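You operate a simulated robot arm through the tools that you are given. There is no shell and no other tool.

Carry out the task below with a simulated robot arm. There is one attempt and no reset: what you move stays moved.

JOB
Rub leather cream into the middle of the chair seat.
Fine: use the white cloth and cream from the brown tin; put the cloth back and the lid on again. A coat counts when it lies all over at full strength: go over it till it gets no stronger.

The check looks at the end state, three seconds after you hand in, the way a careful person would. Anything else that was tipped, shoved, dropped, spilled or broken makes it a failure. Lids that push on must go on centred and level and be pressed home; caps that screw on are set level and turned clockwise until they are tight. Flat cloth is picked up by pressing the open fingertips on it (5 to 10 N) and closing them slowly along it; thin cloth reads only 2 to 8 mm in the jaws.

ROBOT AND FRAMES
A 6-joint arm with a two-finger gripper, fixed in place. Base frame: the origin is at the foot of the arm, x ahead of it, y to its left, z up. Readings come in mm, rad, newtons and seconds.
With the tool pointing down near the work surface it reaches from about 340 to 700 mm from the base axis. Its first joint turns from -2.897 to 2.897 rad. Payload 3.43 kg.
Tool frame: the origin (TCP) lies between the finger pads and is the grasp point; the fingertips stand 20 mm ahead of it; z points along the fingers, y is the line along which they close. The gripper opens to 190 mm. The gripper's body begins 248 mm behind the TCP.
Orientation is that of the tool frame in the base frame, as a unit quaternion [w, x, y, z]. With the fingers straight down and closing along the base's y, the tool's x points along the base's -x, its y along +y and its z along -z.

CONTROLS
- The arm moves only by the tool servo_tool. Its argument "moves" is a list that holds one entry, the list of rows, each a list of 7 numbers: the shift along the base's x, y, z in mm, then the turn, a rotation vector about the base's x, y, z in rad, then the closure, from 0 (fully open) to 1 (shut). In form: [[[dx, dy, dz, wx, wy, wz, fingers], ...]]. A call has 1 to 20 rows; each row shifts and turns the commanded pose from where the row before left it. Each row takes 0.2 s and may step no farther than 50 mm and 0.15 rad from the row before; otherwise, or with a gripper value out of range, the whole call is refused. Where a pose cannot be reached the arm comes as near as it can. A force on the tool above 40 N (or 10 N above the force at the start of the call, whichever is more), or a blocked arm, ends the call early, and 0.2 s more pass. Each finger travels about 153 mm/s and halts on what it meets, pressing with about 20 N; the grip force reading is that of the motor and also rises with nothing between the fingers. The clock runs only during rows and for 0.2 s after the last one: add rows that do not move to give the fingers time. It gives the time, the measured TCP pose, the force on the tool (base axes), the opening and the grip force at its end, in the units of the frame above (readings bear some noise), with the torque about the TCP (base axes, N m) and any sound that the robot's microphone picked up.
- Cameras (640 x 400 px; columns grow to the right, rows downward): "scene" is fixed at [49.3, -650.3, 1352.2]; the picture's right is [-0.28, -0.96, 0.00], its down [-0.89, 0.26, -0.37] and it looks along [0.36, -0.10, -0.93] (base axes); focal length 305 px, centre (320, 200). "wrist" rides on the gripper at [70, -8, -288] in the tool frame; the picture's right is [0.12, 0.99, 0.00], its down [-0.96, 0.12, -0.25] and it looks along [-0.25, 0.03, 0.97] (tool axes); focal length 261 px, centre (320, 200). There is no depth. A picture from a camera that has moved, and an enlarged one, comes with that camera's place and axes in the base frame and with its lens.
- grab_frame(camera): a new picture of that camera. The clock stands still meanwhile.
- slide_trunk(by): slides the trunk up (or, below 0, down) by that many mm; the arm rides with it, the base frame stays. It gives what a move gives, with no picture.
- close_up(camera, box): a new picture of the part [left, top, right, bottom] of that camera's present view, enlarged. The clock stands still meanwhile.
- close_job(): hands the job in; it is judged then, once.

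Places have to be worked out from the pictures, the camera data and where the tool is seen. Open the gripper and draw the arm clear of the work before you hand the job in, unless the task says otherwise.

The tools are called after "Call:" as a command line: name --argument value ..., lists and objects as JSON in quotes. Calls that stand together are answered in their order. servo_tool: Moves the arm, as the interface text tells. Its arguments: {"type":"object","properties":{"moves":{"type":"array"}},"required":["moves"]} The other tools are called the same way: slide_trunk (by) slides the trunk up or down; grab_frame (camera) takes a picture; close_up (camera, box) takes an enlarged picture of a part of a camera's view; close_job () hands the job in.

At the start:

```text
time_s: 0.0
eef_pos: [411.6, -518.0, 970.7]
ee_rot: [0.0, 0.0, 1.0, 0.001]
contact_force: [0.9, -0.7, 0.8]
moment: [0.01, 0.03, 0.02]
grip_width: 189.9
grip_force: 0.0
trunk travel left (down, up): [-150.0, 290.0]
```

scene: 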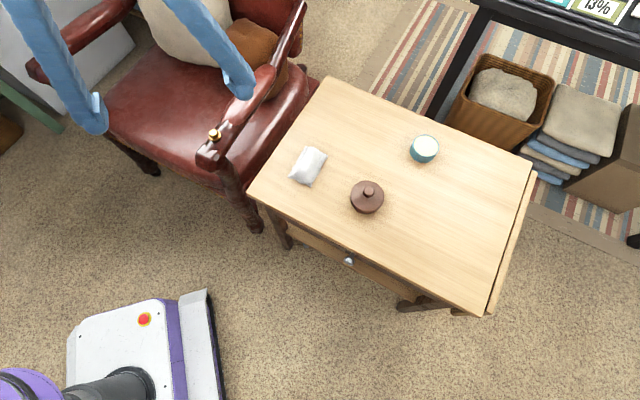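
wrist: 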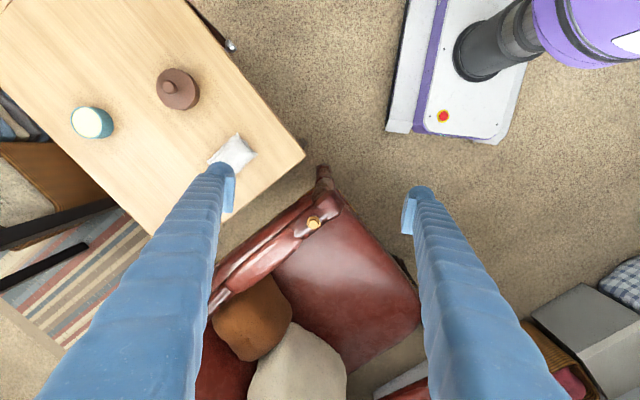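

The pictures show a table with a brown lidded tin, a teal pot and a white folded cloth, next to the leather chair. I'll look closer before moving anything.

Call:
close_up --camera "scene" --box '[240, 70, 540, 320]'

Call:
close_up --camera "scene" --box '[20, 0, 340, 230]'

Call:
close_up --camera "wrist" --box '[40, 40, 320, 220]'

Call:
close_up --camera "wrist" --box '[180, 150, 460, 400]'

```text
1.60 times, centred on (390, 195) of scene
camera zoom: at [49.3, -650.3, 1352.2], right [-0.28, -0.96, 0.0], down [-0.89, 0.26, -0.37], along [0.36, -0.1, -0.93], focal length 489 px, centre (208, 208)
```

zoom: 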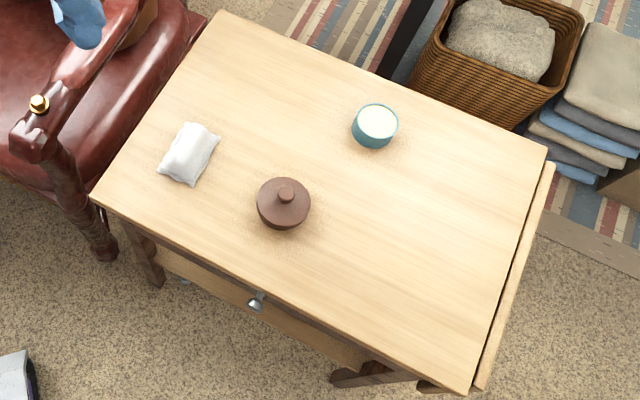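

```text
1.74 times, centred on (180, 115) of scene
camera zoom: at [49.3, -650.3, 1352.2], right [-0.28, -0.96, 0.0], down [-0.89, 0.26, -0.37], along [0.36, -0.1, -0.93], focal length 531 px, centre (564, 348)
```

zoom: 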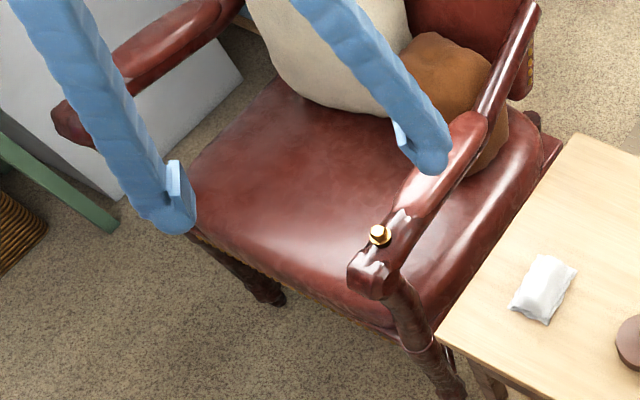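

```text
2.22 times, centred on (180, 130) of wrist
camera zoom: at [341.6, -528.4, 1257.0], right [-0.12, 0.99, 0.0], down [0.96, 0.12, 0.25], along [0.25, 0.03, -0.97], focal length 579 px, centre (631, 356)
```

zoom: 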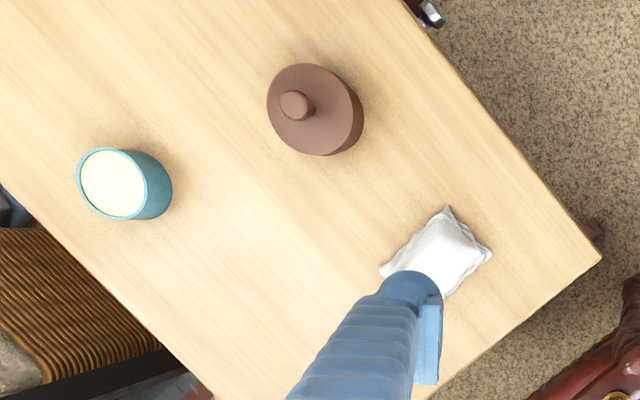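

```text
1.60 times, centred on (320, 275) of wrist
camera zoom: at [341.6, -528.4, 1257.0], right [-0.12, 0.99, 0.0], down [0.96, 0.12, 0.25], along [0.25, 0.03, -0.97], focal length 417 px, centre (320, 80)
```

zoom: 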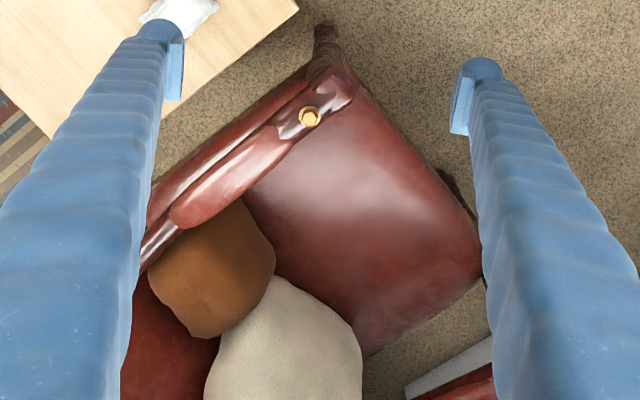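

The knob triangulates to about (291,-836,703), the table top to about z 630 and the brass object on the armrest to about (525,-519,735). All of these are beyond the stated reach at this trunk height, so I'll raise the trunk to bring the shoulder level with the work.

Call:
slide_trunk --by 200

```text
time_s: 2.2
eef_pos: [412.9, -521.2, 1170.9]
ee_rot: [0.0, 0.0, 1.0, 0.0]
contact_force: [-0.3, 0.0, -0.2]
moment: [0.02, -0.01, 0.01]
grip_width: 190.0
grip_force: 0.1
trunk travel left (down, up): [-350.0, 90.0]
```

I'll move over the table toward the tin, staying high (z about 1010), to test the reach and get a wrist view.

Call:
servo_tool --moves '[[[-12, -32, -16, 0, 0, 0, 0], [-12, -32, -16, 0, 0, 0, 0], [-12, -32, -16, 0, 0, 0, 0], [-12, -32, -16, 0, 0, 0, 0], [-12, -32, -16, 0, 0, 0, 0], [-12, -32, -16, 0, 0, 0, 0], [-12, -32, -16, 0, 0, 0, 0], [-12, -32, -16, 0, 0, 0, 0], [-12, -32, -16, 0, 0, 0, 0], [-12, -27, -16, 0, 0, 0, 0], [0, 0, 0, 0, 0, 0, 0]]]'

Call:
grab_frame --camera "wrist"

Call:
grab_frame --camera "scene"

```text
time_s: 4.6
eef_pos: [293.1, -836.7, 1007.4]
ee_rot: [0.0, 0.0, 1.0, 0.001]
contact_force: [-0.4, 0.6, 0.5]
moment: [0.0, 0.03, -0.01]
grip_width: 190.2
grip_force: 0.1
trunk travel left (down, up): [-350.0, 90.0]
```

```text
taken
camera wrist: at [221.9, -844.9, 1294.6], right [-0.12, 0.99, 0.0], down [0.96, 0.12, 0.25], along [0.25, 0.03, -0.97], focal length 261 px, centre (320, 200)
```

wrist: 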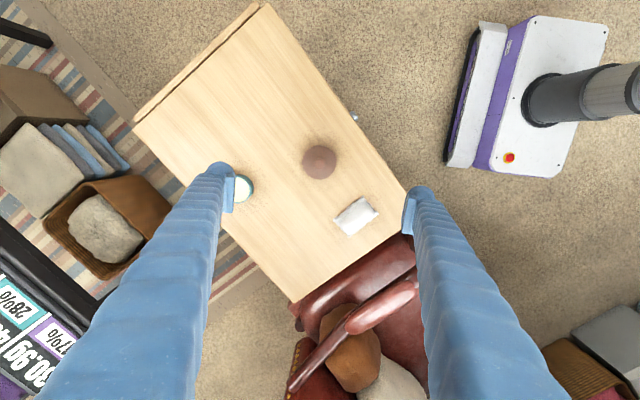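

```text
taken
```

scene: 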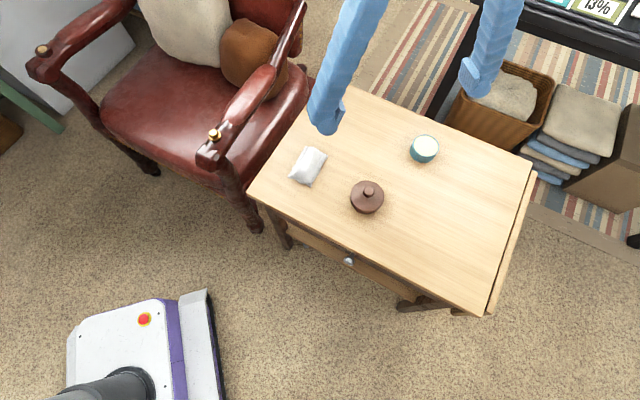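

The arm reaches the spot above the tin at this trunk height, and the brass pieces are ornaments on both armrests. Next I'll take enlarged views of the tin, the cloth and the seat.

Call:
close_up --camera "wrist" --box '[240, 120, 420, 250]'

Call:
close_up --camera "scene" --box '[20, 0, 320, 200]'

Call:
close_up --camera "scene" --box '[270, 120, 450, 240]'

```text
3.08 times, centred on (330, 185) of wrist
camera zoom: at [221.9, -844.9, 1294.6], right [-0.12, 0.99, 0.0], down [0.96, 0.12, 0.25], along [0.25, 0.03, -0.97], focal length 802 px, centre (289, 246)
```

zoom: 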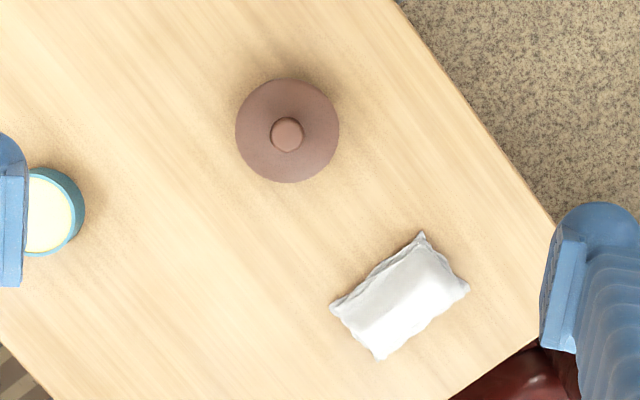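

```text
2.00 times, centred on (170, 100) of scene
camera zoom: at [49.3, -650.3, 1352.2], right [-0.28, -0.96, 0.0], down [-0.89, 0.26, -0.37], along [0.36, -0.1, -0.93], focal length 611 px, centre (620, 400)
```

zoom: 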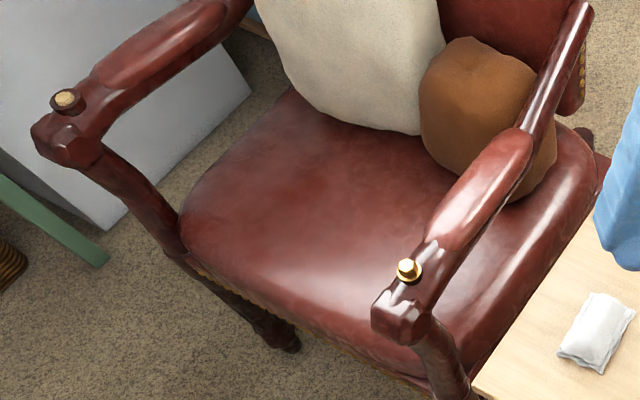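

```text
3.33 times, centred on (360, 180) of scene
camera zoom: at [49.3, -650.3, 1352.2], right [-0.28, -0.96, 0.0], down [-0.89, 0.26, -0.37], along [0.36, -0.1, -0.93], focal length 1018 px, centre (187, 267)
```

zoom: 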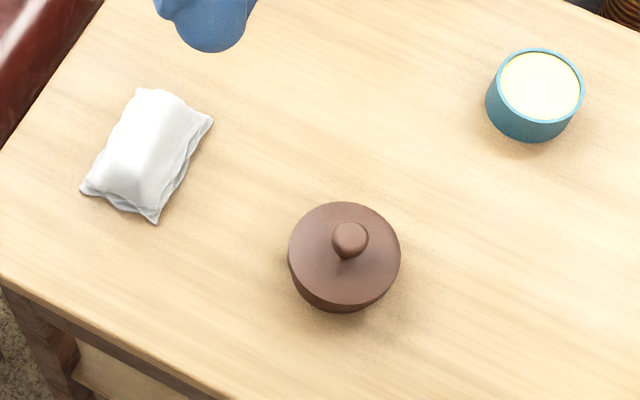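

The tin is centred near (290.5,-838), with the lid top at about z 674 and the knob top at about z 702; the knob is roughly 24 mm across. I'll descend above it with the fingers partly closed and check again.

Call:
servo_tool --moves '[[[-1, 0, -40, 0, 0, 0, 0.3], [-1, -1, -40, 0, 0, 0, 0.55], [0, 0, -40, 0, 0, 0, 0.55], [0, 0, -40, 0, 0, 0, 0.55], [0, 0, -40, 0, 0, 0, 0.55], [0, 0, -40, 0, 0, 0, 0.55], [0, 0, 0, 0, 0, 0, 0.55]]]'

Call:
grab_frame --camera "wrist"

Call:
close_up --camera "scene" --box '[300, 120, 450, 230]'

```text
time_s: 6.2
eef_pos: [291.1, -835.5, 767.3]
ee_rot: [-0.001, 0.0, 1.0, 0.0]
contact_force: [0.0, -0.4, -0.8]
moment: [0.06, 0.0, -0.02]
grip_width: 85.5
grip_force: 0.0
trunk travel left (down, up): [-350.0, 90.0]
```

```text
taken
camera wrist: at [220.7, -844.3, 1054.8], right [-0.12, 0.99, 0.0], down [0.96, 0.12, 0.25], along [0.25, 0.03, -0.97], focal length 261 px, centre (320, 200)
```

wrist: 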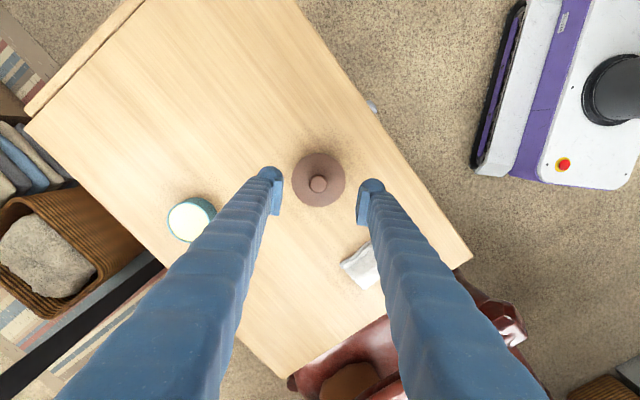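

```text
3.64 times, centred on (375, 175) of scene
camera zoom: at [49.3, -650.3, 1352.2], right [-0.28, -0.96, 0.0], down [-0.89, 0.26, -0.37], along [0.36, -0.1, -0.93], focal length 1110 px, centre (120, 291)
```

zoom: 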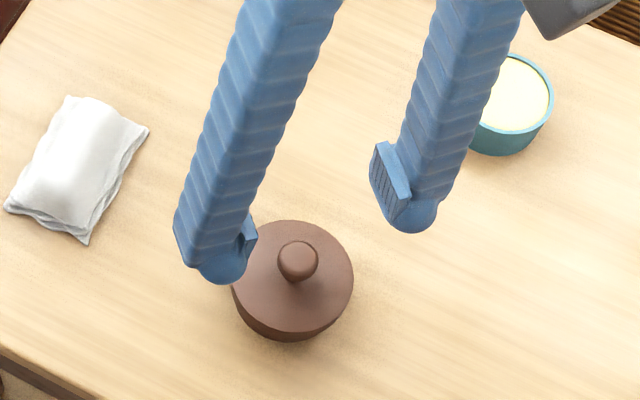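

The knob lies between the fingers at about (290,-838.5). I'll descend so the fingertips sit just above the lid plate.

Call:
servo_tool --moves '[[[-1, -1, -25, 0, 0, 0, 0.55], [0, 0, -20, 0, 0, 0, 0.55], [0, 0, -12, 0, 0, 0, 0.55], [0, 0, -8, 0, 0, 0, 0.55], [0, 0, 0, 0, 0, 0, 0.55]]]'

Call:
close_up --camera "scene" --box '[320, 150, 420, 230]'

Call:
close_up --camera "wrist" --box '[260, 140, 380, 230]'

```text
time_s: 7.4
eef_pos: [288.4, -837.3, 703.5]
ee_rot: [0.0, 0.0, 1.0, 0.001]
contact_force: [-0.5, 0.7, -1.1]
moment: [0.03, 0.0, -0.02]
grip_width: 85.4
grip_force: 0.1
trunk travel left (down, up): [-350.0, 90.0]
```

```text
5.00 times, centred on (370, 190) of scene
camera zoom: at [49.3, -650.3, 1352.2], right [-0.28, -0.96, 0.0], down [-0.89, 0.26, -0.37], along [0.36, -0.1, -0.93], focal length 1527 px, centre (70, 250)
```

zoom: 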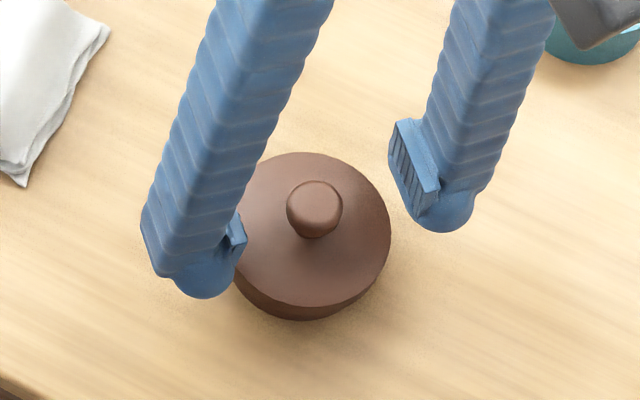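

```text
4.44 times, centred on (320, 185) of wrist
camera zoom: at [218.2, -845.4, 991.1], right [-0.12, 0.99, 0.0], down [0.96, 0.12, 0.25], along [0.25, 0.03, -0.97], focal length 1158 px, centre (320, 267)
```

zoom: 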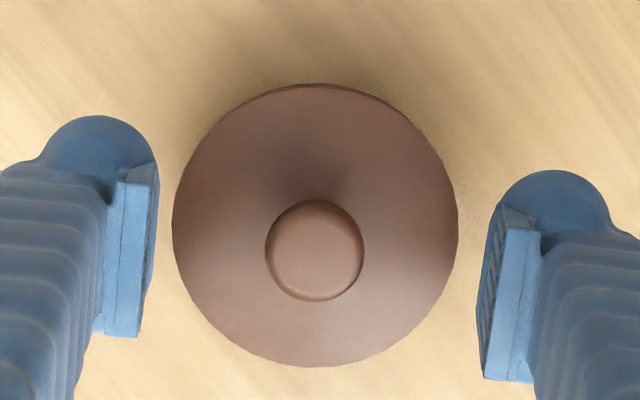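

The knob is centred between the pads. I'll go down 4 mm more and close on the knob.

Call:
servo_tool --moves '[[[1, -1, -4, 0, 0, 0, 0.65], [0, 0, 0, 0, 0, 0, 0.75], [0, 0, 0, 0, 0, 0, 0.82], [0, 0, 0, 0, 0, 0, 0.88], [0, 0, 0, 0, 0, 0, 0.95], [0, 0, 0, 0, 0, 0, 1.0], [0, 0, 0, 0, 0, 0, 1.0]]]'

Call:
close_up --camera "wrist" --box '[260, 140, 380, 230]'

```text
time_s: 9.0
eef_pos: [291.0, -837.0, 701.5]
ee_rot: [0.0, 0.0, 1.0, 0.001]
contact_force: [0.2, -0.5, -1.1]
moment: [0.0, -0.02, 0.06]
grip_width: 24.7
grip_force: 19.9
trunk travel left (down, up): [-350.0, 90.0]
```

```text
4.44 times, centred on (320, 185) of wrist
camera zoom: at [219.5, -846.8, 987.9], right [-0.12, 0.99, 0.0], down [0.96, 0.12, 0.25], along [0.25, 0.03, -0.97], focal length 1158 px, centre (320, 267)
```

zoom: 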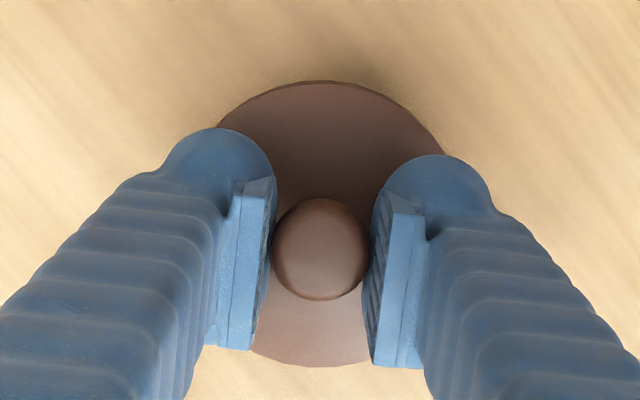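

The knob is gripped (24.7 mm, 20 N). I'll lift 3 mm to see whether the lid is a loose, push-on or screw type.

Call:
servo_tool --moves '[[[0, 0, 1, 0, 0, 0, 1.0], [0, 0, 1, 0, 0, 0, 1.0], [0, 0, 1, 0, 0, 0, 1.0], [0, 0, 0, 0, 0, 0, 1.0]]]'

Call:
close_up --camera "scene" --box '[320, 150, 420, 230]'

```text
time_s: 10.0
eef_pos: [290.3, -838.1, 704.6]
ee_rot: [0.0, 0.0, 1.0, 0.001]
contact_force: [0.2, -0.4, 0.3]
moment: [-0.04, 0.01, 0.0]
grip_width: 24.2
grip_force: 20.5
trunk travel left (down, up): [-350.0, 90.0]
```

```text
5.00 times, centred on (370, 190) of scene
camera zoom: at [49.3, -650.3, 1352.2], right [-0.28, -0.96, 0.0], down [-0.89, 0.26, -0.37], along [0.36, -0.1, -0.93], focal length 1527 px, centre (70, 250)
```

zoom: 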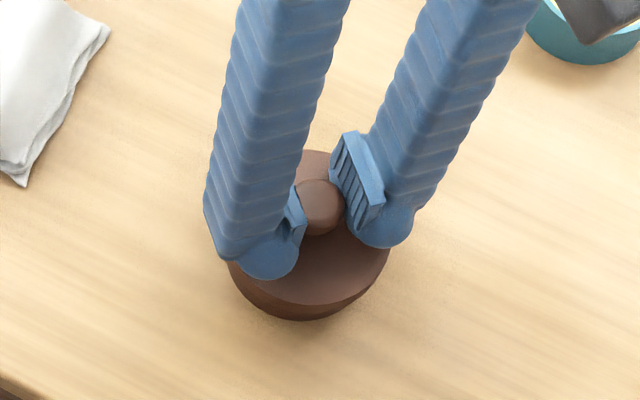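

Almost no resistance. I'll lift a further 15 mm and look at whether only the lid comes.

Call:
servo_tool --moves '[[[0, 0, 3, 0, 0, 0, 1.0], [0, 0, 4, 0, 0, 0, 1.0], [0, 0, 4, 0, 0, 0, 1.0], [0, 0, 4, 0, 0, 0, 1.0], [0, 0, 0, 0, 0, 0, 1.0]]]'

Call:
close_up --camera "scene" --box '[320, 150, 420, 230]'

Call:
close_up --camera "wrist" --box '[260, 140, 380, 230]'

```text
time_s: 11.2
eef_pos: [290.3, -839.8, 719.6]
ee_rot: [0.001, 0.0, 1.0, 0.0]
contact_force: [0.1, -0.3, -0.8]
moment: [0.02, -0.01, 0.01]
grip_width: 24.3
grip_force: 20.1
trunk travel left (down, up): [-350.0, 90.0]
```

```text
5.00 times, centred on (370, 190) of scene
camera zoom: at [49.3, -650.3, 1352.2], right [-0.28, -0.96, 0.0], down [-0.89, 0.26, -0.37], along [0.36, -0.1, -0.93], focal length 1527 px, centre (70, 250)
```

zoom: 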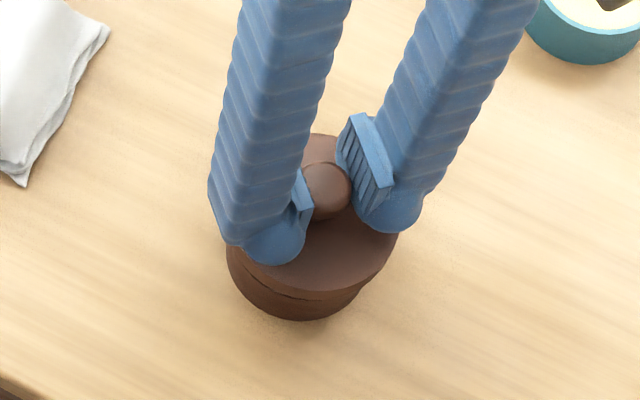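

```text
4.44 times, centred on (320, 185) of wrist
camera zoom: at [220.2, -848.0, 1006.9], right [-0.12, 0.99, 0.0], down [0.96, 0.12, 0.25], along [0.25, 0.03, -0.97], focal length 1158 px, centre (320, 267)
```

zoom: 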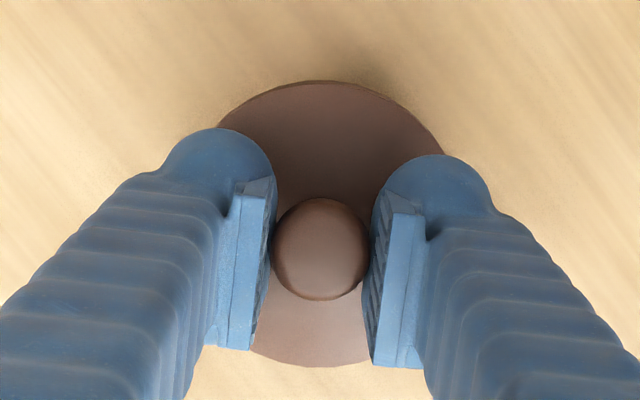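

The lid lifts straight off and the tin stays put. I'll carry the lid to the free table area near (205,-935).

Call:
servo_tool --moves '[[[0, 0, 20, 0, 0, 0, 1.0], [0, 0, 20, 0, 0, 0, 1.0], [-17, -19, 0, 0, 0, 0, 1.0], [-17, -19, 0, 0, 0, 0, 1.0], [-17, -20, 0, 0, 0, 0, 1.0], [-17, -20, 0, 0, 0, 0, 1.0], [-17, -20, 0, 0, 0, 0, 1.0], [0, 0, -20, 0, 0, 0, 1.0], [0, 0, -20, 0, 0, 0, 1.0], [0, 0, -10, 0, 0, 0, 1.0], [0, 0, 0, 0, 0, 0, 1.0]]]'

Call:
grab_frame --camera "wrist"

Call:
close_up --camera "scene" --box '[320, 120, 500, 260]'

```text
time_s: 13.6
eef_pos: [207.5, -935.3, 708.2]
ee_rot: [0.0, 0.0, 1.0, 0.0]
contact_force: [0.2, 0.1, -0.3]
moment: [-0.01, -0.05, 0.0]
grip_width: 24.5
grip_force: 20.0
trunk travel left (down, up): [-350.0, 90.0]
```

```text
taken
camera wrist: at [136.2, -944.1, 996.5], right [-0.12, 0.99, 0.0], down [0.96, 0.12, 0.25], along [0.25, 0.03, -0.97], focal length 261 px, centre (320, 200)
```

wrist: 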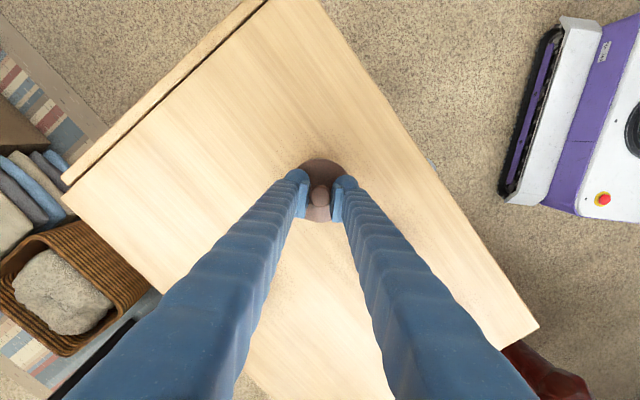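

```text
2.86 times, centred on (410, 190) of scene
camera zoom: at [49.3, -650.3, 1352.2], right [-0.28, -0.96, 0.0], down [-0.89, 0.26, -0.37], along [0.36, -0.1, -0.93], focal length 872 px, centre (63, 229)
```

zoom: 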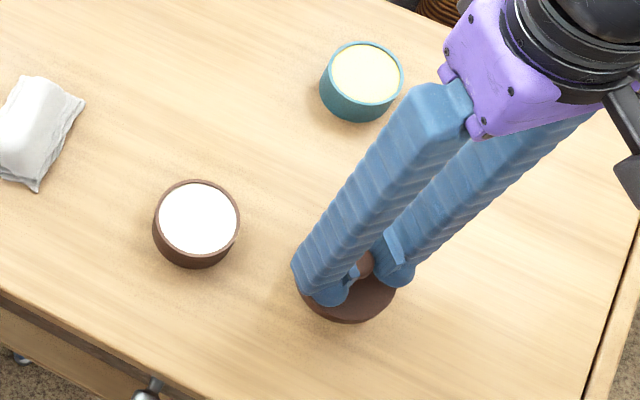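

The brown tin is open, full of white cream. I'll lower the lid gradually toward the table and watch the force.

Call:
servo_tool --moves '[[[0, 0, -10, 0, 0, 0, 1.0], [0, 0, -8, 0, 0, 0, 1.0], [0, 0, -4, 0, 0, 0, 1.0], [0, 0, -3, 0, 0, 0, 1.0], [0, 0, 0, 0, 0, 0, 1.0]]]'

Call:
close_up --camera "scene" --box '[390, 180, 470, 240]'

```text
time_s: 14.8
eef_pos: [205.0, -937.3, 684.2]
ee_rot: [0.0, 0.0, 1.0, 0.0]
contact_force: [0.7, -0.3, 0.6]
moment: [-0.03, 0.0, 0.0]
grip_width: 24.2
grip_force: 19.7
trunk travel left (down, up): [-350.0, 90.0]
```

```text
6.67 times, centred on (430, 210) of scene
camera zoom: at [49.3, -650.3, 1352.2], right [-0.28, -0.96, 0.0], down [-0.89, 0.26, -0.37], along [0.36, -0.1, -0.93], focal length 2036 px, centre (-413, 133)
```

zoom: 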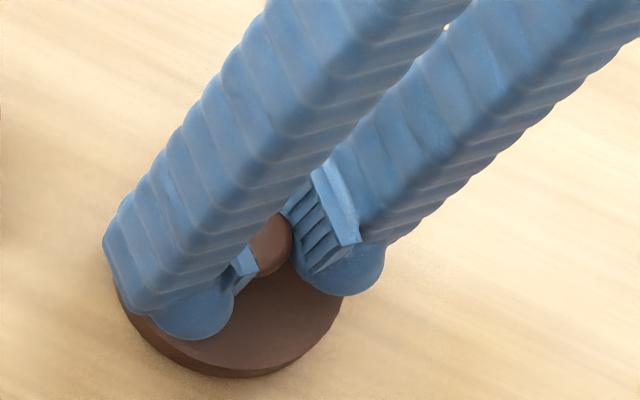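

The lid is still free and very near the table. I'll keep going down in small steps.

Call:
servo_tool --moves '[[[0, 0, -2, 0, 0, 0, 1.0], [0, 0, -2, 0, 0, 0, 1.0], [0, 0, -2, 0, 0, 0, 1.0]]]'

Call:
servo_tool --moves '[[[0, 0, -2, 0, 0, 0, 1.0], [0, 0, -1, 0, 0, 0, 1.0]]]'

```text
time_s: 15.6
eef_pos: [205.8, -937.7, 678.8]
ee_rot: [0.0, -0.001, 1.0, -0.001]
contact_force: [1.2, 1.3, 7.0]
moment: [0.02, 0.06, -0.01]
grip_width: 24.2
grip_force: 20.4
trunk travel left (down, up): [-350.0, 90.0]
```

```text
time_s: 16.2
eef_pos: [205.1, -935.9, 675.6]
ee_rot: [-0.001, 0.0, 1.0, -0.001]
contact_force: [0.1, 0.7, 8.0]
moment: [0.04, 0.03, 0.04]
grip_width: 23.2
grip_force: 19.4
trunk travel left (down, up): [-350.0, 90.0]
```

The lid touches the table (8 N). I'll open slowly and lift away.

Call:
servo_tool --moves '[[[0, 0, 1, 0, 0, 0, 0.9], [0, 0, 0, 0, 0, 0, 0.8], [0, 0, 0, 0, 0, 0, 0.65], [0, 0, 0, 0, 0, 0, 0.6], [0, 0, 0, 0, 0, 0, 0.6]]]'

Call:
servo_tool --moves '[[[0, 0, 20, 0, 0, 0, 0.6], [0, 0, 40, 0, 0, 0, 0.6], [0, 0, 40, 0, 0, 0, 0.6], [0, 0, 40, 0, 0, 0, 0.6], [0, 0, 40, 0, 0, 0, 0.6], [20, 20, 20, 0, 0, 0, 0.6], [30, 40, 0, 0, 0, 0, 0.6], [30, 40, 0, 0, 0, 0, 0.6], [0, 0, 0, 0, 0, 0, 0.6]]]'

Call:
grab_frame --camera "wrist"

Call:
grab_frame --camera "scene"

```text
time_s: 17.4
eef_pos: [205.0, -936.1, 676.3]
ee_rot: [0.0, 0.0, 1.0, 0.0]
contact_force: [0.3, 0.3, -0.3]
moment: [-0.03, 0.0, 0.02]
grip_width: 76.0
grip_force: 0.0
trunk travel left (down, up): [-350.0, 90.0]
```

```text
time_s: 19.4
eef_pos: [285.6, -837.4, 876.0]
ee_rot: [0.0, 0.001, 1.0, 0.0]
contact_force: [0.4, 0.0, -0.5]
moment: [-0.06, 0.0, -0.02]
grip_width: 75.9
grip_force: 0.1
trunk travel left (down, up): [-350.0, 90.0]
```

```text
taken
camera wrist: at [215.1, -844.4, 1163.4], right [-0.12, 0.99, 0.0], down [0.96, 0.12, 0.25], along [0.25, 0.03, -0.97], focal length 261 px, centre (320, 200)
```

wrist: 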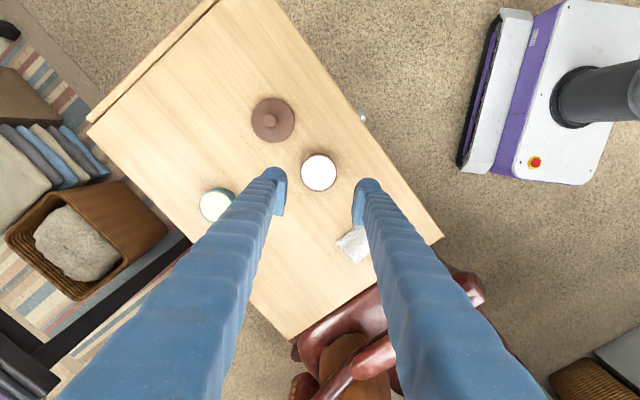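

```text
taken
```

scene: 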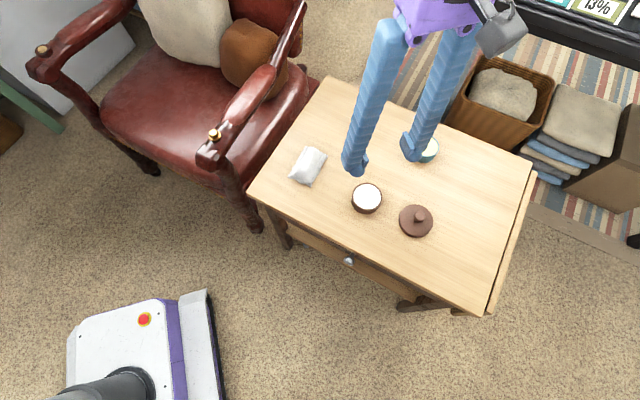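

The lid rests flat near (205,-937). The cloth is centred near (426,-723), about 99 x 62 mm, with its long axis along (0.76,-0.66). I'll move above it and turn the gripper 0.857 rad so the fingers close along the long axis.

Call:
servo_tool --moves '[[[23, 19, -15, 0, 0, 0.143, 0.6], [23, 19, -15, 0, 0, 0.143, 0.65], [24, 19, -15, 0, 0, 0.143, 0.7], [23, 19, -15, 0, 0, 0.143, 0.7], [23, 19, -15, 0, 0, 0.143, 0.7], [24, 19, -15, 0, 0, 0.142, 0.7], [0, 0, 0, 0, 0, 0, 0.7]]]'

Call:
grab_frame --camera "wrist"

Call:
close_up --camera "scene" --box '[250, 100, 390, 220]'

```text
time_s: 21.0
eef_pos: [425.7, -722.2, 786.3]
ee_rot: [0.0, -0.415, 0.91, 0.0]
contact_force: [0.4, 0.5, 0.5]
moment: [0.01, -0.01, 0.01]
grip_width: 57.0
grip_force: 0.1
trunk travel left (down, up): [-350.0, 90.0]
```

```text
taken
camera wrist: at [385.8, -780.7, 1073.4], right [-0.83, 0.56, 0.0], down [0.54, 0.8, 0.25], along [0.14, 0.2, -0.97], focal length 261 px, centre (320, 200)
```

wrist: 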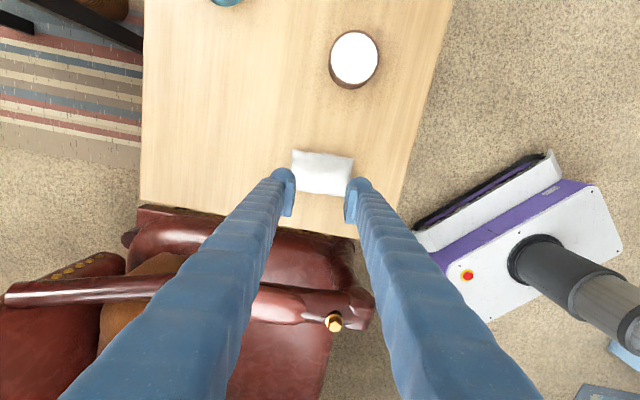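

```text
3.33 times, centred on (320, 160) of scene
camera zoom: at [49.3, -650.3, 1352.2], right [-0.28, -0.96, 0.0], down [-0.89, 0.26, -0.37], along [0.36, -0.1, -0.93], focal length 1018 px, centre (320, 333)
```

zoom: 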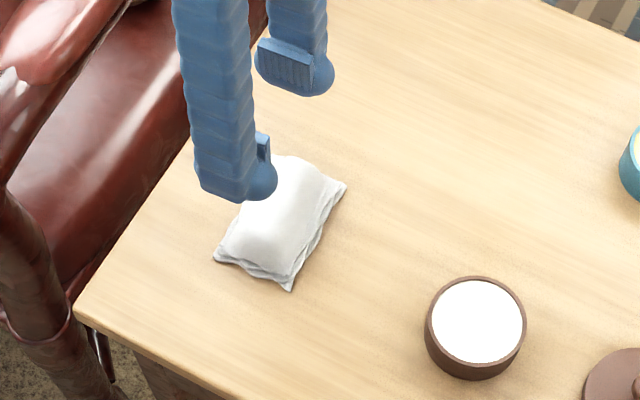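

The cloth is centred at about (418,-727) and its angle matches the tool. I'll correct, narrow the fingers to about 48 mm and descend close to it.

Call:
servo_tool --moves '[[[-7, -5, -30, 0, 0, 0, 0.75], [0, 0, -30, 0, 0, 0, 0.75], [0, 0, -25, 0, 0, 0, 0.75], [0, 0, -6, 0, 0, 0, 0.75], [0, 0, 0, 0, 0, 0, 0.75]]]'

Call:
close_up --camera "wrist" --box '[260, 130, 390, 230]'

Call:
close_up --camera "scene" --box '[260, 120, 360, 200]'

```text
time_s: 22.2
eef_pos: [417.0, -728.1, 700.2]
ee_rot: [0.001, -0.416, 0.909, -0.001]
contact_force: [0.5, 3.2, 30.6]
moment: [0.06, 0.02, 0.04]
grip_width: 46.7
grip_force: 0.0
trunk travel left (down, up): [-350.0, 90.0]
```

```text
4.00 times, centred on (325, 180) of wrist
camera zoom: at [377.1, -786.0, 987.3], right [-0.83, 0.56, 0.0], down [0.54, 0.8, 0.25], along [0.14, 0.2, -0.97], focal length 1043 px, centre (300, 280)
```

zoom: 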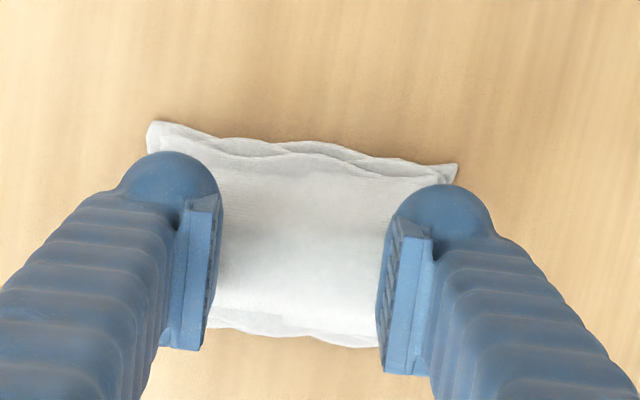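

```text
5.00 times, centred on (310, 160) of scene
camera zoom: at [49.3, -650.3, 1352.2], right [-0.28, -0.96, 0.0], down [-0.89, 0.26, -0.37], along [0.36, -0.1, -0.93], focal length 1527 px, centre (370, 400)
```

zoom: 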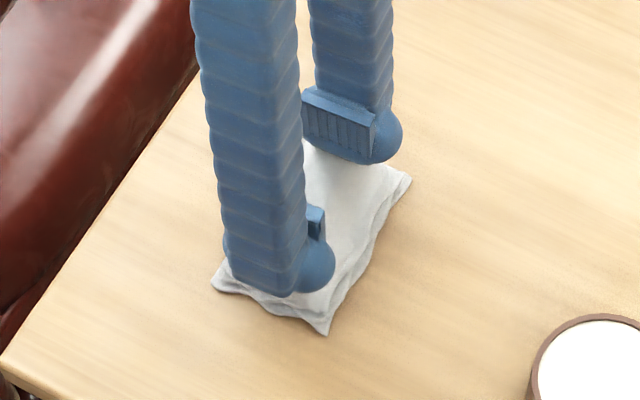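

The fingertips are already pressing on the cloth at 31 N, so it is thicker than I thought. I'll back off to the 5–10 N range.

Call:
servo_tool --moves '[[[0, 0, 2, 0, 0, 0, 0.75], [0, 0, 0, 0, 0, 0, 0.75]]]'

```text
time_s: 22.8
eef_pos: [418.6, -729.0, 700.5]
ee_rot: [0.0, -0.415, 0.91, -0.002]
contact_force: [3.5, -4.7, 24.7]
moment: [-0.22, -0.2, -0.01]
grip_width: 46.9
grip_force: 0.0
trunk travel left (down, up): [-350.0, 90.0]
```

Call:
servo_tool --moves '[[[0, 0, 3, 0, 0, 0, 0.75], [0, 0, 0, 0, 0, 0, 0.75]]]'

```text
time_s: 23.4
eef_pos: [416.6, -725.5, 700.3]
ee_rot: [-0.001, -0.415, 0.91, 0.002]
contact_force: [-0.3, -0.8, 4.5]
moment: [-0.11, -0.12, -0.05]
grip_width: 48.0
grip_force: 0.1
trunk travel left (down, up): [-350.0, 90.0]
```

Now 4.5 N. I'll press slightly more (~8 N) and close the fingers slowly along the cloth.

Call:
servo_tool --moves '[[[0, 0, -0.6, 0, 0, 0, 0.77], [0, 0, 0, 0, 0, 0, 0.79], [0, 0, 0, 0, 0, 0, 0.81], [0, 0, 0, 0, 0, 0, 0.83]]]'

Call:
close_up --camera "wrist" --box '[260, 130, 390, 230]'

```text
time_s: 24.4
eef_pos: [419.1, -728.6, 699.9]
ee_rot: [0.001, -0.415, 0.91, 0.0]
contact_force: [0.8, -1.2, 3.8]
moment: [-0.05, -0.03, 0.0]
grip_width: 31.0
grip_force: 0.0
trunk travel left (down, up): [-350.0, 90.0]
```

```text
4.00 times, centred on (325, 180) of wrist
camera zoom: at [377.9, -786.5, 988.0], right [-0.83, 0.56, 0.0], down [0.54, 0.8, 0.25], along [0.14, 0.2, -0.97], focal length 1043 px, centre (300, 280)
```

zoom: 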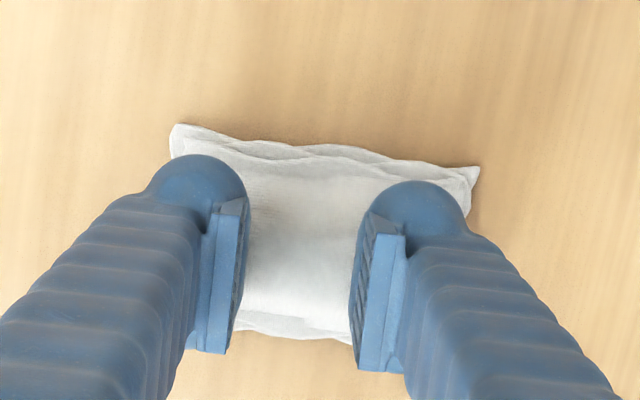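

The fingers slide over it a little at 3.8 N. I'll press about 1 mm more and continue to close.

Call:
servo_tool --moves '[[[0, 0, -1.0, 0, 0, 0, 0.84], [0, 0, 0, 0, 0, 0, 0.86], [0, 0, 0, 0, 0, 0, 0.88]]]'

Call:
servo_tool --moves '[[[0, 0, 0, 0, 0, 0, 0.9], [0, 0, 0, 0, 0, 0, 0.92], [0, 0, 0, 0, 0, 0, 0.94], [0, 0, 0, 0, 0, 0, 0.96]]]'

Call:
close_up --camera "wrist" --box '[260, 130, 390, 230]'

```text
time_s: 25.2
eef_pos: [418.8, -727.4, 701.1]
ee_rot: [0.001, -0.416, 0.909, -0.001]
contact_force: [-2.5, -1.5, 17.3]
moment: [0.06, 0.06, -0.01]
grip_width: 22.8
grip_force: 0.1
trunk travel left (down, up): [-350.0, 90.0]
```

```text
time_s: 26.2
eef_pos: [418.5, -726.9, 699.9]
ee_rot: [0.0, -0.416, 0.909, 0.0]
contact_force: [-2.7, 2.5, 19.9]
moment: [0.05, 0.02, 0.02]
grip_width: 6.1
grip_force: 0.0
trunk travel left (down, up): [-350.0, 90.0]
```

```text
4.00 times, centred on (325, 180) of wrist
camera zoom: at [377.7, -785.5, 987.3], right [-0.83, 0.56, 0.0], down [0.54, 0.8, 0.25], along [0.14, 0.2, -0.97], focal length 1043 px, centre (300, 280)
```

zoom: 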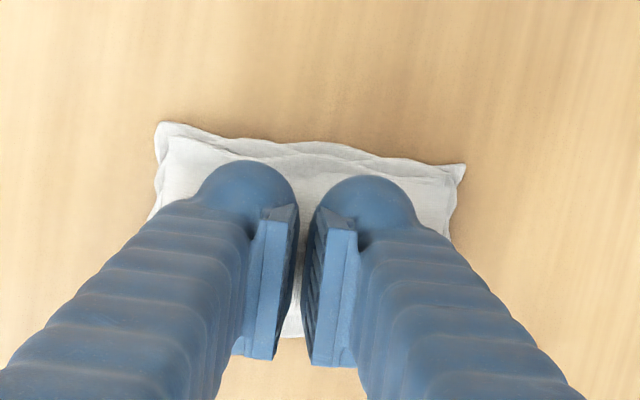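

The jaws are at 6 mm but the press is 20 N, too firm. I'll ease off into 5–10 N and then finish closing.

Call:
servo_tool --moves '[[[0, 0, 1.4, 0, 0, 0, 0.95], [0, 0, 0, 0, 0, 0, 0.95]]]'

```text
time_s: 26.8
eef_pos: [418.0, -726.5, 700.5]
ee_rot: [-0.001, -0.415, 0.91, 0.001]
contact_force: [1.2, -1.6, 6.9]
moment: [0.02, 0.02, 0.0]
grip_width: 6.1
grip_force: 0.1
trunk travel left (down, up): [-350.0, 90.0]
```

6.9 N now. I'll re-open to about 40 mm and close slowly at this press to gather the cloth.

Call:
servo_tool --moves '[[[0, 0, 0, 0, 0, 0, 0.9], [0, 0, 0, 0, 0, 0, 0.84], [0, 0, 0, 0, 0, 0, 0.78], [0, 0, 0, 0, 0, 0, 0.78]]]'

Call:
servo_tool --moves '[[[0, 0, 0, 0, 0, 0, 0.8], [0, 0, 0, 0, 0, 0, 0.82], [0, 0, 0, 0, 0, 0, 0.84], [0, 0, 0, 0, 0, 0, 0.86], [0, 0, 0, 0, 0, 0, 0.88], [0, 0, 0, 0, 0, 0, 0.9], [0, 0, 0, 0, 0, 0, 0.92], [0, 0, 0, 0, 0, 0, 0.94], [0, 0, 0, 0, 0, 0, 0.96], [0, 0, 0, 0, 0, 0, 0.98], [0, 0, 0, 0, 0, 0, 1.0], [0, 0, 0, 0, 0, 0, 1.0]]]'

Call:
close_up --camera "wrist" --box '[260, 130, 390, 230]'

```text
time_s: 27.8
eef_pos: [418.0, -726.8, 700.8]
ee_rot: [0.0, -0.415, 0.91, 0.0]
contact_force: [-1.2, 0.5, 3.2]
moment: [-0.05, -0.06, -0.01]
grip_width: 40.9
grip_force: 0.1
trunk travel left (down, up): [-350.0, 90.0]
```

```text
time_s: 30.4
eef_pos: [417.6, -727.0, 700.9]
ee_rot: [0.0, -0.415, 0.91, 0.0]
contact_force: [0.8, 0.6, 0.4]
moment: [-0.01, 0.0, -0.01]
grip_width: 0.1
grip_force: 19.8
trunk travel left (down, up): [-350.0, 90.0]
```

```text
4.00 times, centred on (325, 180) of wrist
camera zoom: at [378.1, -785.7, 987.9], right [-0.83, 0.56, 0.0], down [0.54, 0.8, 0.25], along [0.14, 0.21, -0.97], focal length 1043 px, centre (300, 280)
```

zoom: 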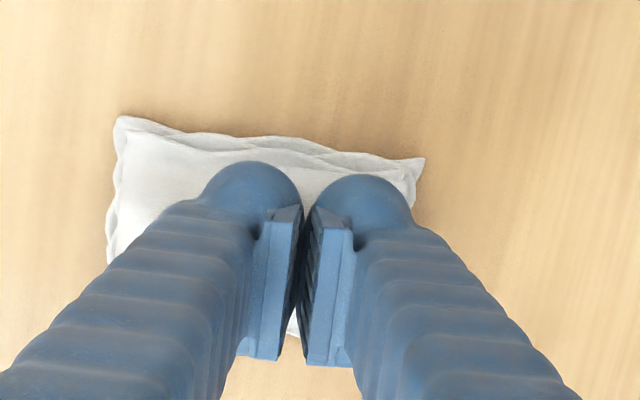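

The jaws closed on nothing (0.1 mm); the press had fallen to about 0 N. I'll lift, reopen, recentre over the shifted cloth and press again at a firmer 8–10 N.

Call:
servo_tool --moves '[[[0, 0, 8, 0, 0, 0, 1.0], [0, 0, 0, 0, 0, 0, 0.9], [7, -5, 0, 0, 0, 0, 0.8], [0, 0, 0, 0, 0, 0, 0.75], [0, 0, 0, 0, 0, 0, 0.75]]]'

Call:
close_up --camera "wrist" --box '[260, 130, 390, 230]'

Call:
close_up --camera "scene" --box '[270, 130, 350, 190]'

```text
time_s: 31.6
eef_pos: [424.4, -733.5, 708.4]
ee_rot: [0.0, -0.416, 0.91, 0.001]
contact_force: [0.0, -0.2, -0.2]
moment: [-0.02, 0.03, -0.02]
grip_width: 47.6
grip_force: 0.1
trunk travel left (down, up): [-350.0, 90.0]
```

```text
4.00 times, centred on (325, 180) of wrist
camera zoom: at [384.5, -790.7, 996.1], right [-0.83, 0.56, 0.0], down [0.54, 0.8, 0.25], along [0.14, 0.2, -0.97], focal length 1043 px, centre (300, 280)
```

zoom: 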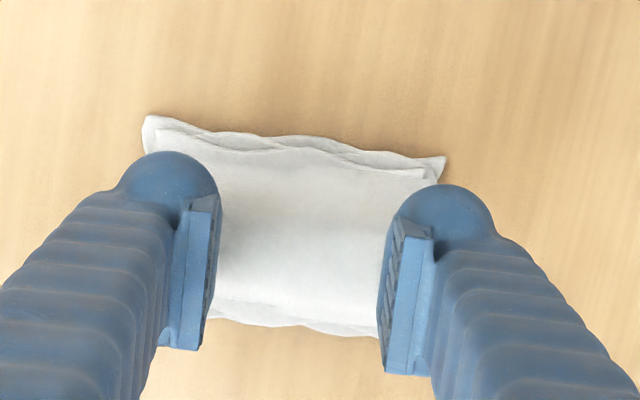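

```text
6.67 times, centred on (310, 160) of scene
camera zoom: at [49.3, -650.3, 1352.2], right [-0.28, -0.96, 0.0], down [-0.89, 0.26, -0.37], along [0.36, -0.1, -0.93], focal length 2036 px, centre (387, 467)
```

zoom: 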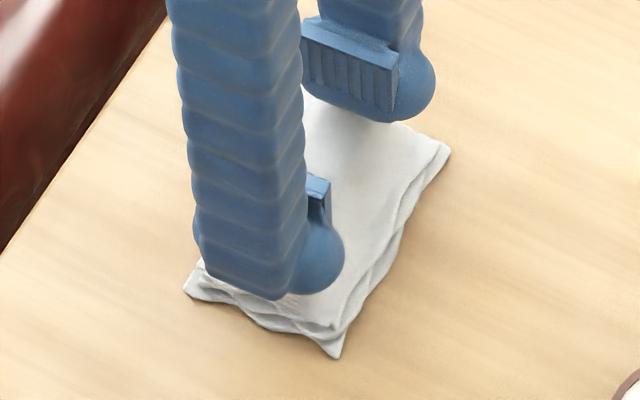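

Recentred. I'll lower onto the cloth until about 9 N.

Call:
servo_tool --moves '[[[0, 0, -5, 0, 0, 0, 0.75], [0, 0, -3.5, 0, 0, 0, 0.75], [0, 0, 0, 0, 0, 0, 0.75]]]'

```text
time_s: 32.4
eef_pos: [424.8, -731.9, 701.5]
ee_rot: [0.0, -0.416, 0.909, -0.001]
contact_force: [-0.7, -0.4, 3.3]
moment: [-0.07, -0.07, 0.0]
grip_width: 47.3
grip_force: 0.0
trunk travel left (down, up): [-350.0, 90.0]
```

Call:
servo_tool --moves '[[[0, 0, -1, 0, 0, 0, 0.76], [0, 0, 0, 0, 0, 0, 0.77]]]'

Call:
servo_tool --moves '[[[0, 0, 0, 0, 0, 0, 0.78], [0, 0, 0, 0, 0, 0, 0.79]]]'

```text
time_s: 33.0
eef_pos: [425.8, -732.0, 699.0]
ee_rot: [0.0, -0.416, 0.909, -0.001]
contact_force: [2.3, -0.9, 14.1]
moment: [0.03, -0.05, -0.02]
grip_width: 39.4
grip_force: 0.0
trunk travel left (down, up): [-350.0, 90.0]
```

```text
time_s: 33.6
eef_pos: [426.1, -732.7, 701.0]
ee_rot: [-0.001, -0.416, 0.91, -0.001]
contact_force: [3.5, -1.9, 16.0]
moment: [-0.07, -0.13, -0.02]
grip_width: 39.3
grip_force: 0.0
trunk travel left (down, up): [-350.0, 90.0]
```

16 N; raising 0.7 mm should bring it to about 8 N. Then I'll close in small steps, checking the force.

Call:
servo_tool --moves '[[[0, 0, 0.7, 0, 0, 0, 0.8], [0, 0, 0, 0, 0, 0, 0.81], [0, 0, 0, 0, 0, 0, 0.82]]]'

Call:
servo_tool --moves '[[[0, 0, 0, 0, 0, 0, 0.83], [0, 0, 0, 0, 0, 0, 0.84], [0, 0, 0, 0, 0, 0, 0.85], [0, 0, 0, 0, 0, 0, 0.86]]]'

```text
time_s: 34.4
eef_pos: [423.9, -731.0, 699.8]
ee_rot: [0.001, -0.416, 0.91, 0.0]
contact_force: [-0.9, -0.3, 20.0]
moment: [0.03, -0.06, -0.01]
grip_width: 24.5
grip_force: 0.1
trunk travel left (down, up): [-350.0, 90.0]
```

```text
time_s: 35.4
eef_pos: [424.2, -731.7, 700.0]
ee_rot: [0.0, -0.416, 0.91, 0.001]
contact_force: [-2.3, 2.7, 18.0]
moment: [0.07, 0.05, 0.0]
grip_width: 24.5
grip_force: 0.0
trunk travel left (down, up): [-350.0, 90.0]
```

The force is 18 N, still too high. I'll raise 1 mm and read again.

Call:
servo_tool --moves '[[[0, 0, 1.0, 0, 0, 0, 0.86], [0, 0, 0, 0, 0, 0, 0.86]]]'

```text
time_s: 36.0
eef_pos: [425.1, -731.0, 700.6]
ee_rot: [0.0, -0.415, 0.91, 0.0]
contact_force: [-5.0, -0.3, 8.2]
moment: [0.01, 0.04, 0.0]
grip_width: 24.8
grip_force: 0.1
trunk travel left (down, up): [-350.0, 90.0]
```

8.2 N is in range. I'll continue closing slowly at this height.

Call:
servo_tool --moves '[[[0, 0, 0, 0, 0, 0, 0.88], [0, 0, 0, 0, 0, 0, 0.9], [0, 0, 0, 0, 0, 0, 0.92]]]'

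Call:
close_up --camera "wrist" --box '[260, 130, 390, 230]'

```text
time_s: 36.8
eef_pos: [425.3, -732.3, 701.0]
ee_rot: [0.001, -0.415, 0.91, 0.0]
contact_force: [-0.1, 2.2, 6.3]
moment: [0.07, -0.04, 0.0]
grip_width: 16.1
grip_force: 0.4
trunk travel left (down, up): [-350.0, 90.0]
```

```text
4.00 times, centred on (325, 180) of wrist
camera zoom: at [385.4, -790.4, 987.9], right [-0.83, 0.56, 0.0], down [0.54, 0.8, 0.25], along [0.14, 0.21, -0.97], focal length 1043 px, centre (300, 280)
```

zoom: 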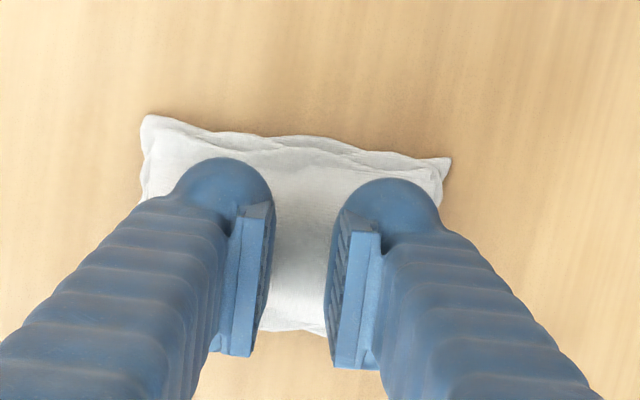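

Call:
servo_tool --moves '[[[0, 0, 0, 0, 0, 0, 0.93], [0, 0, 0, 0, 0, 0, 0.94], [0, 0, 0, 0, 0, 0, 0.95], [0, 0, 0, 0, 0, 0, 0.96]]]'

```text
time_s: 37.8
eef_pos: [425.1, -732.5, 700.7]
ee_rot: [-0.001, -0.416, 0.91, 0.001]
contact_force: [-1.3, 1.6, 3.9]
moment: [0.04, 0.04, -0.04]
grip_width: 8.1
grip_force: 0.2
trunk travel left (down, up): [-350.0, 90.0]
```

The press has fallen to 3.9 N, so I'll add 0.5 mm and finish the close.

Call:
servo_tool --moves '[[[0, 0, -0.5, 0, 0, 0, 0.96], [0, 0, 0, 0, 0, 0, 0.97], [0, 0, 0, 0, 0, 0, 0.98], [0, 0, 0, 0, 0, 0, 0.99], [0, 0, 0, 0, 0, 0, 1.0], [0, 0, 0, 0, 0, 0, 1.0]]]'

Call:
close_up --camera "wrist" --box '[260, 130, 390, 230]'

```text
time_s: 39.2
eef_pos: [426.2, -732.9, 699.7]
ee_rot: [0.0, -0.416, 0.909, 0.0]
contact_force: [2.3, -3.1, 9.5]
moment: [-0.07, -0.13, -0.03]
grip_width: 6.0
grip_force: 20.0
trunk travel left (down, up): [-350.0, 90.0]
```

```text
4.00 times, centred on (325, 180) of wrist
camera zoom: at [385.9, -791.0, 987.5], right [-0.83, 0.56, 0.0], down [0.54, 0.8, 0.25], along [0.14, 0.2, -0.97], focal length 1043 px, centre (300, 280)
```

zoom: 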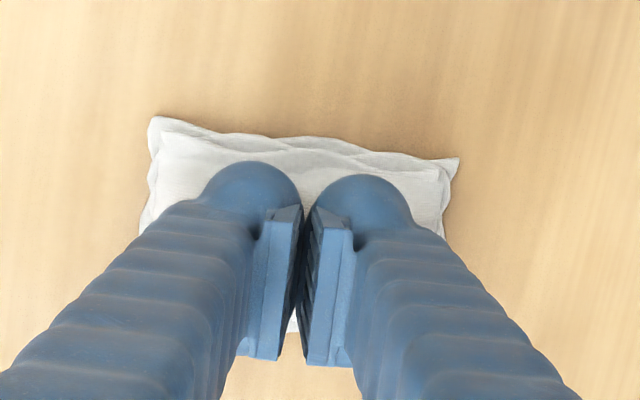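

The jaws hold at 6.0 mm with 20 N, so the cloth is pinched. I'll lift it and verify.

Call:
servo_tool --moves '[[[0, 0, 3, 0, 0, 0, 1], [0, 0, 7, 0, 0, 0, 1], [0, 0, 15, 0, 0, 0, 1], [0, 0, 20, 0, 0, 0, 1], [0, 0, 20, 0, 0, 0, 1], [0, 0, 0, 0, 0, 0, 1]]]'

Call:
close_up --camera "wrist" --box '[260, 100, 390, 230]'

Call:
close_up --camera "scene" --box '[250, 110, 390, 220]'

```text
time_s: 40.6
eef_pos: [426.4, -730.3, 766.7]
ee_rot: [0.001, -0.415, 0.91, 0.0]
contact_force: [-0.3, -0.8, 0.4]
moment: [-0.06, 0.04, 0.0]
grip_width: 0.0
grip_force: 19.5
trunk travel left (down, up): [-350.0, 90.0]
```

```text
3.08 times, centred on (325, 165) of wrist
camera zoom: at [386.1, -788.0, 1052.8], right [-0.83, 0.56, 0.0], down [0.54, 0.8, 0.25], along [0.14, 0.2, -0.97], focal length 802 px, centre (305, 308)
```

zoom: 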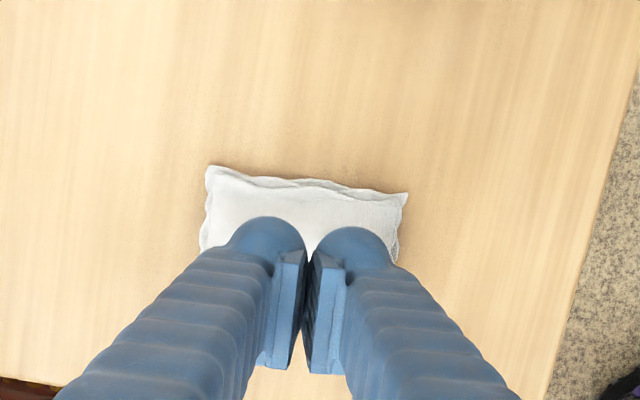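

```text
3.64 times, centred on (320, 165) of scene
camera zoom: at [49.3, -650.3, 1352.2], right [-0.28, -0.96, 0.0], down [-0.89, 0.26, -0.37], along [0.36, -0.1, -0.93], focal length 1110 px, centre (320, 327)
```

zoom: 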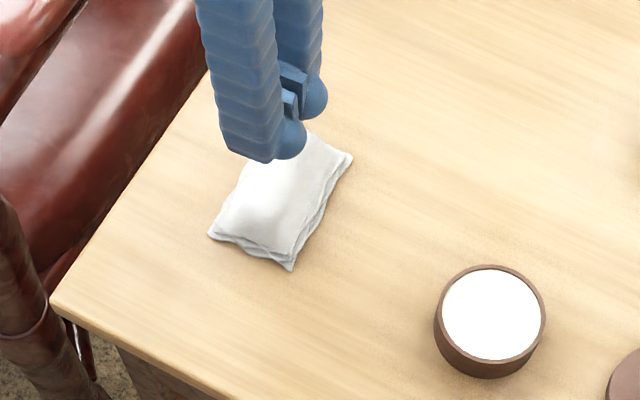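

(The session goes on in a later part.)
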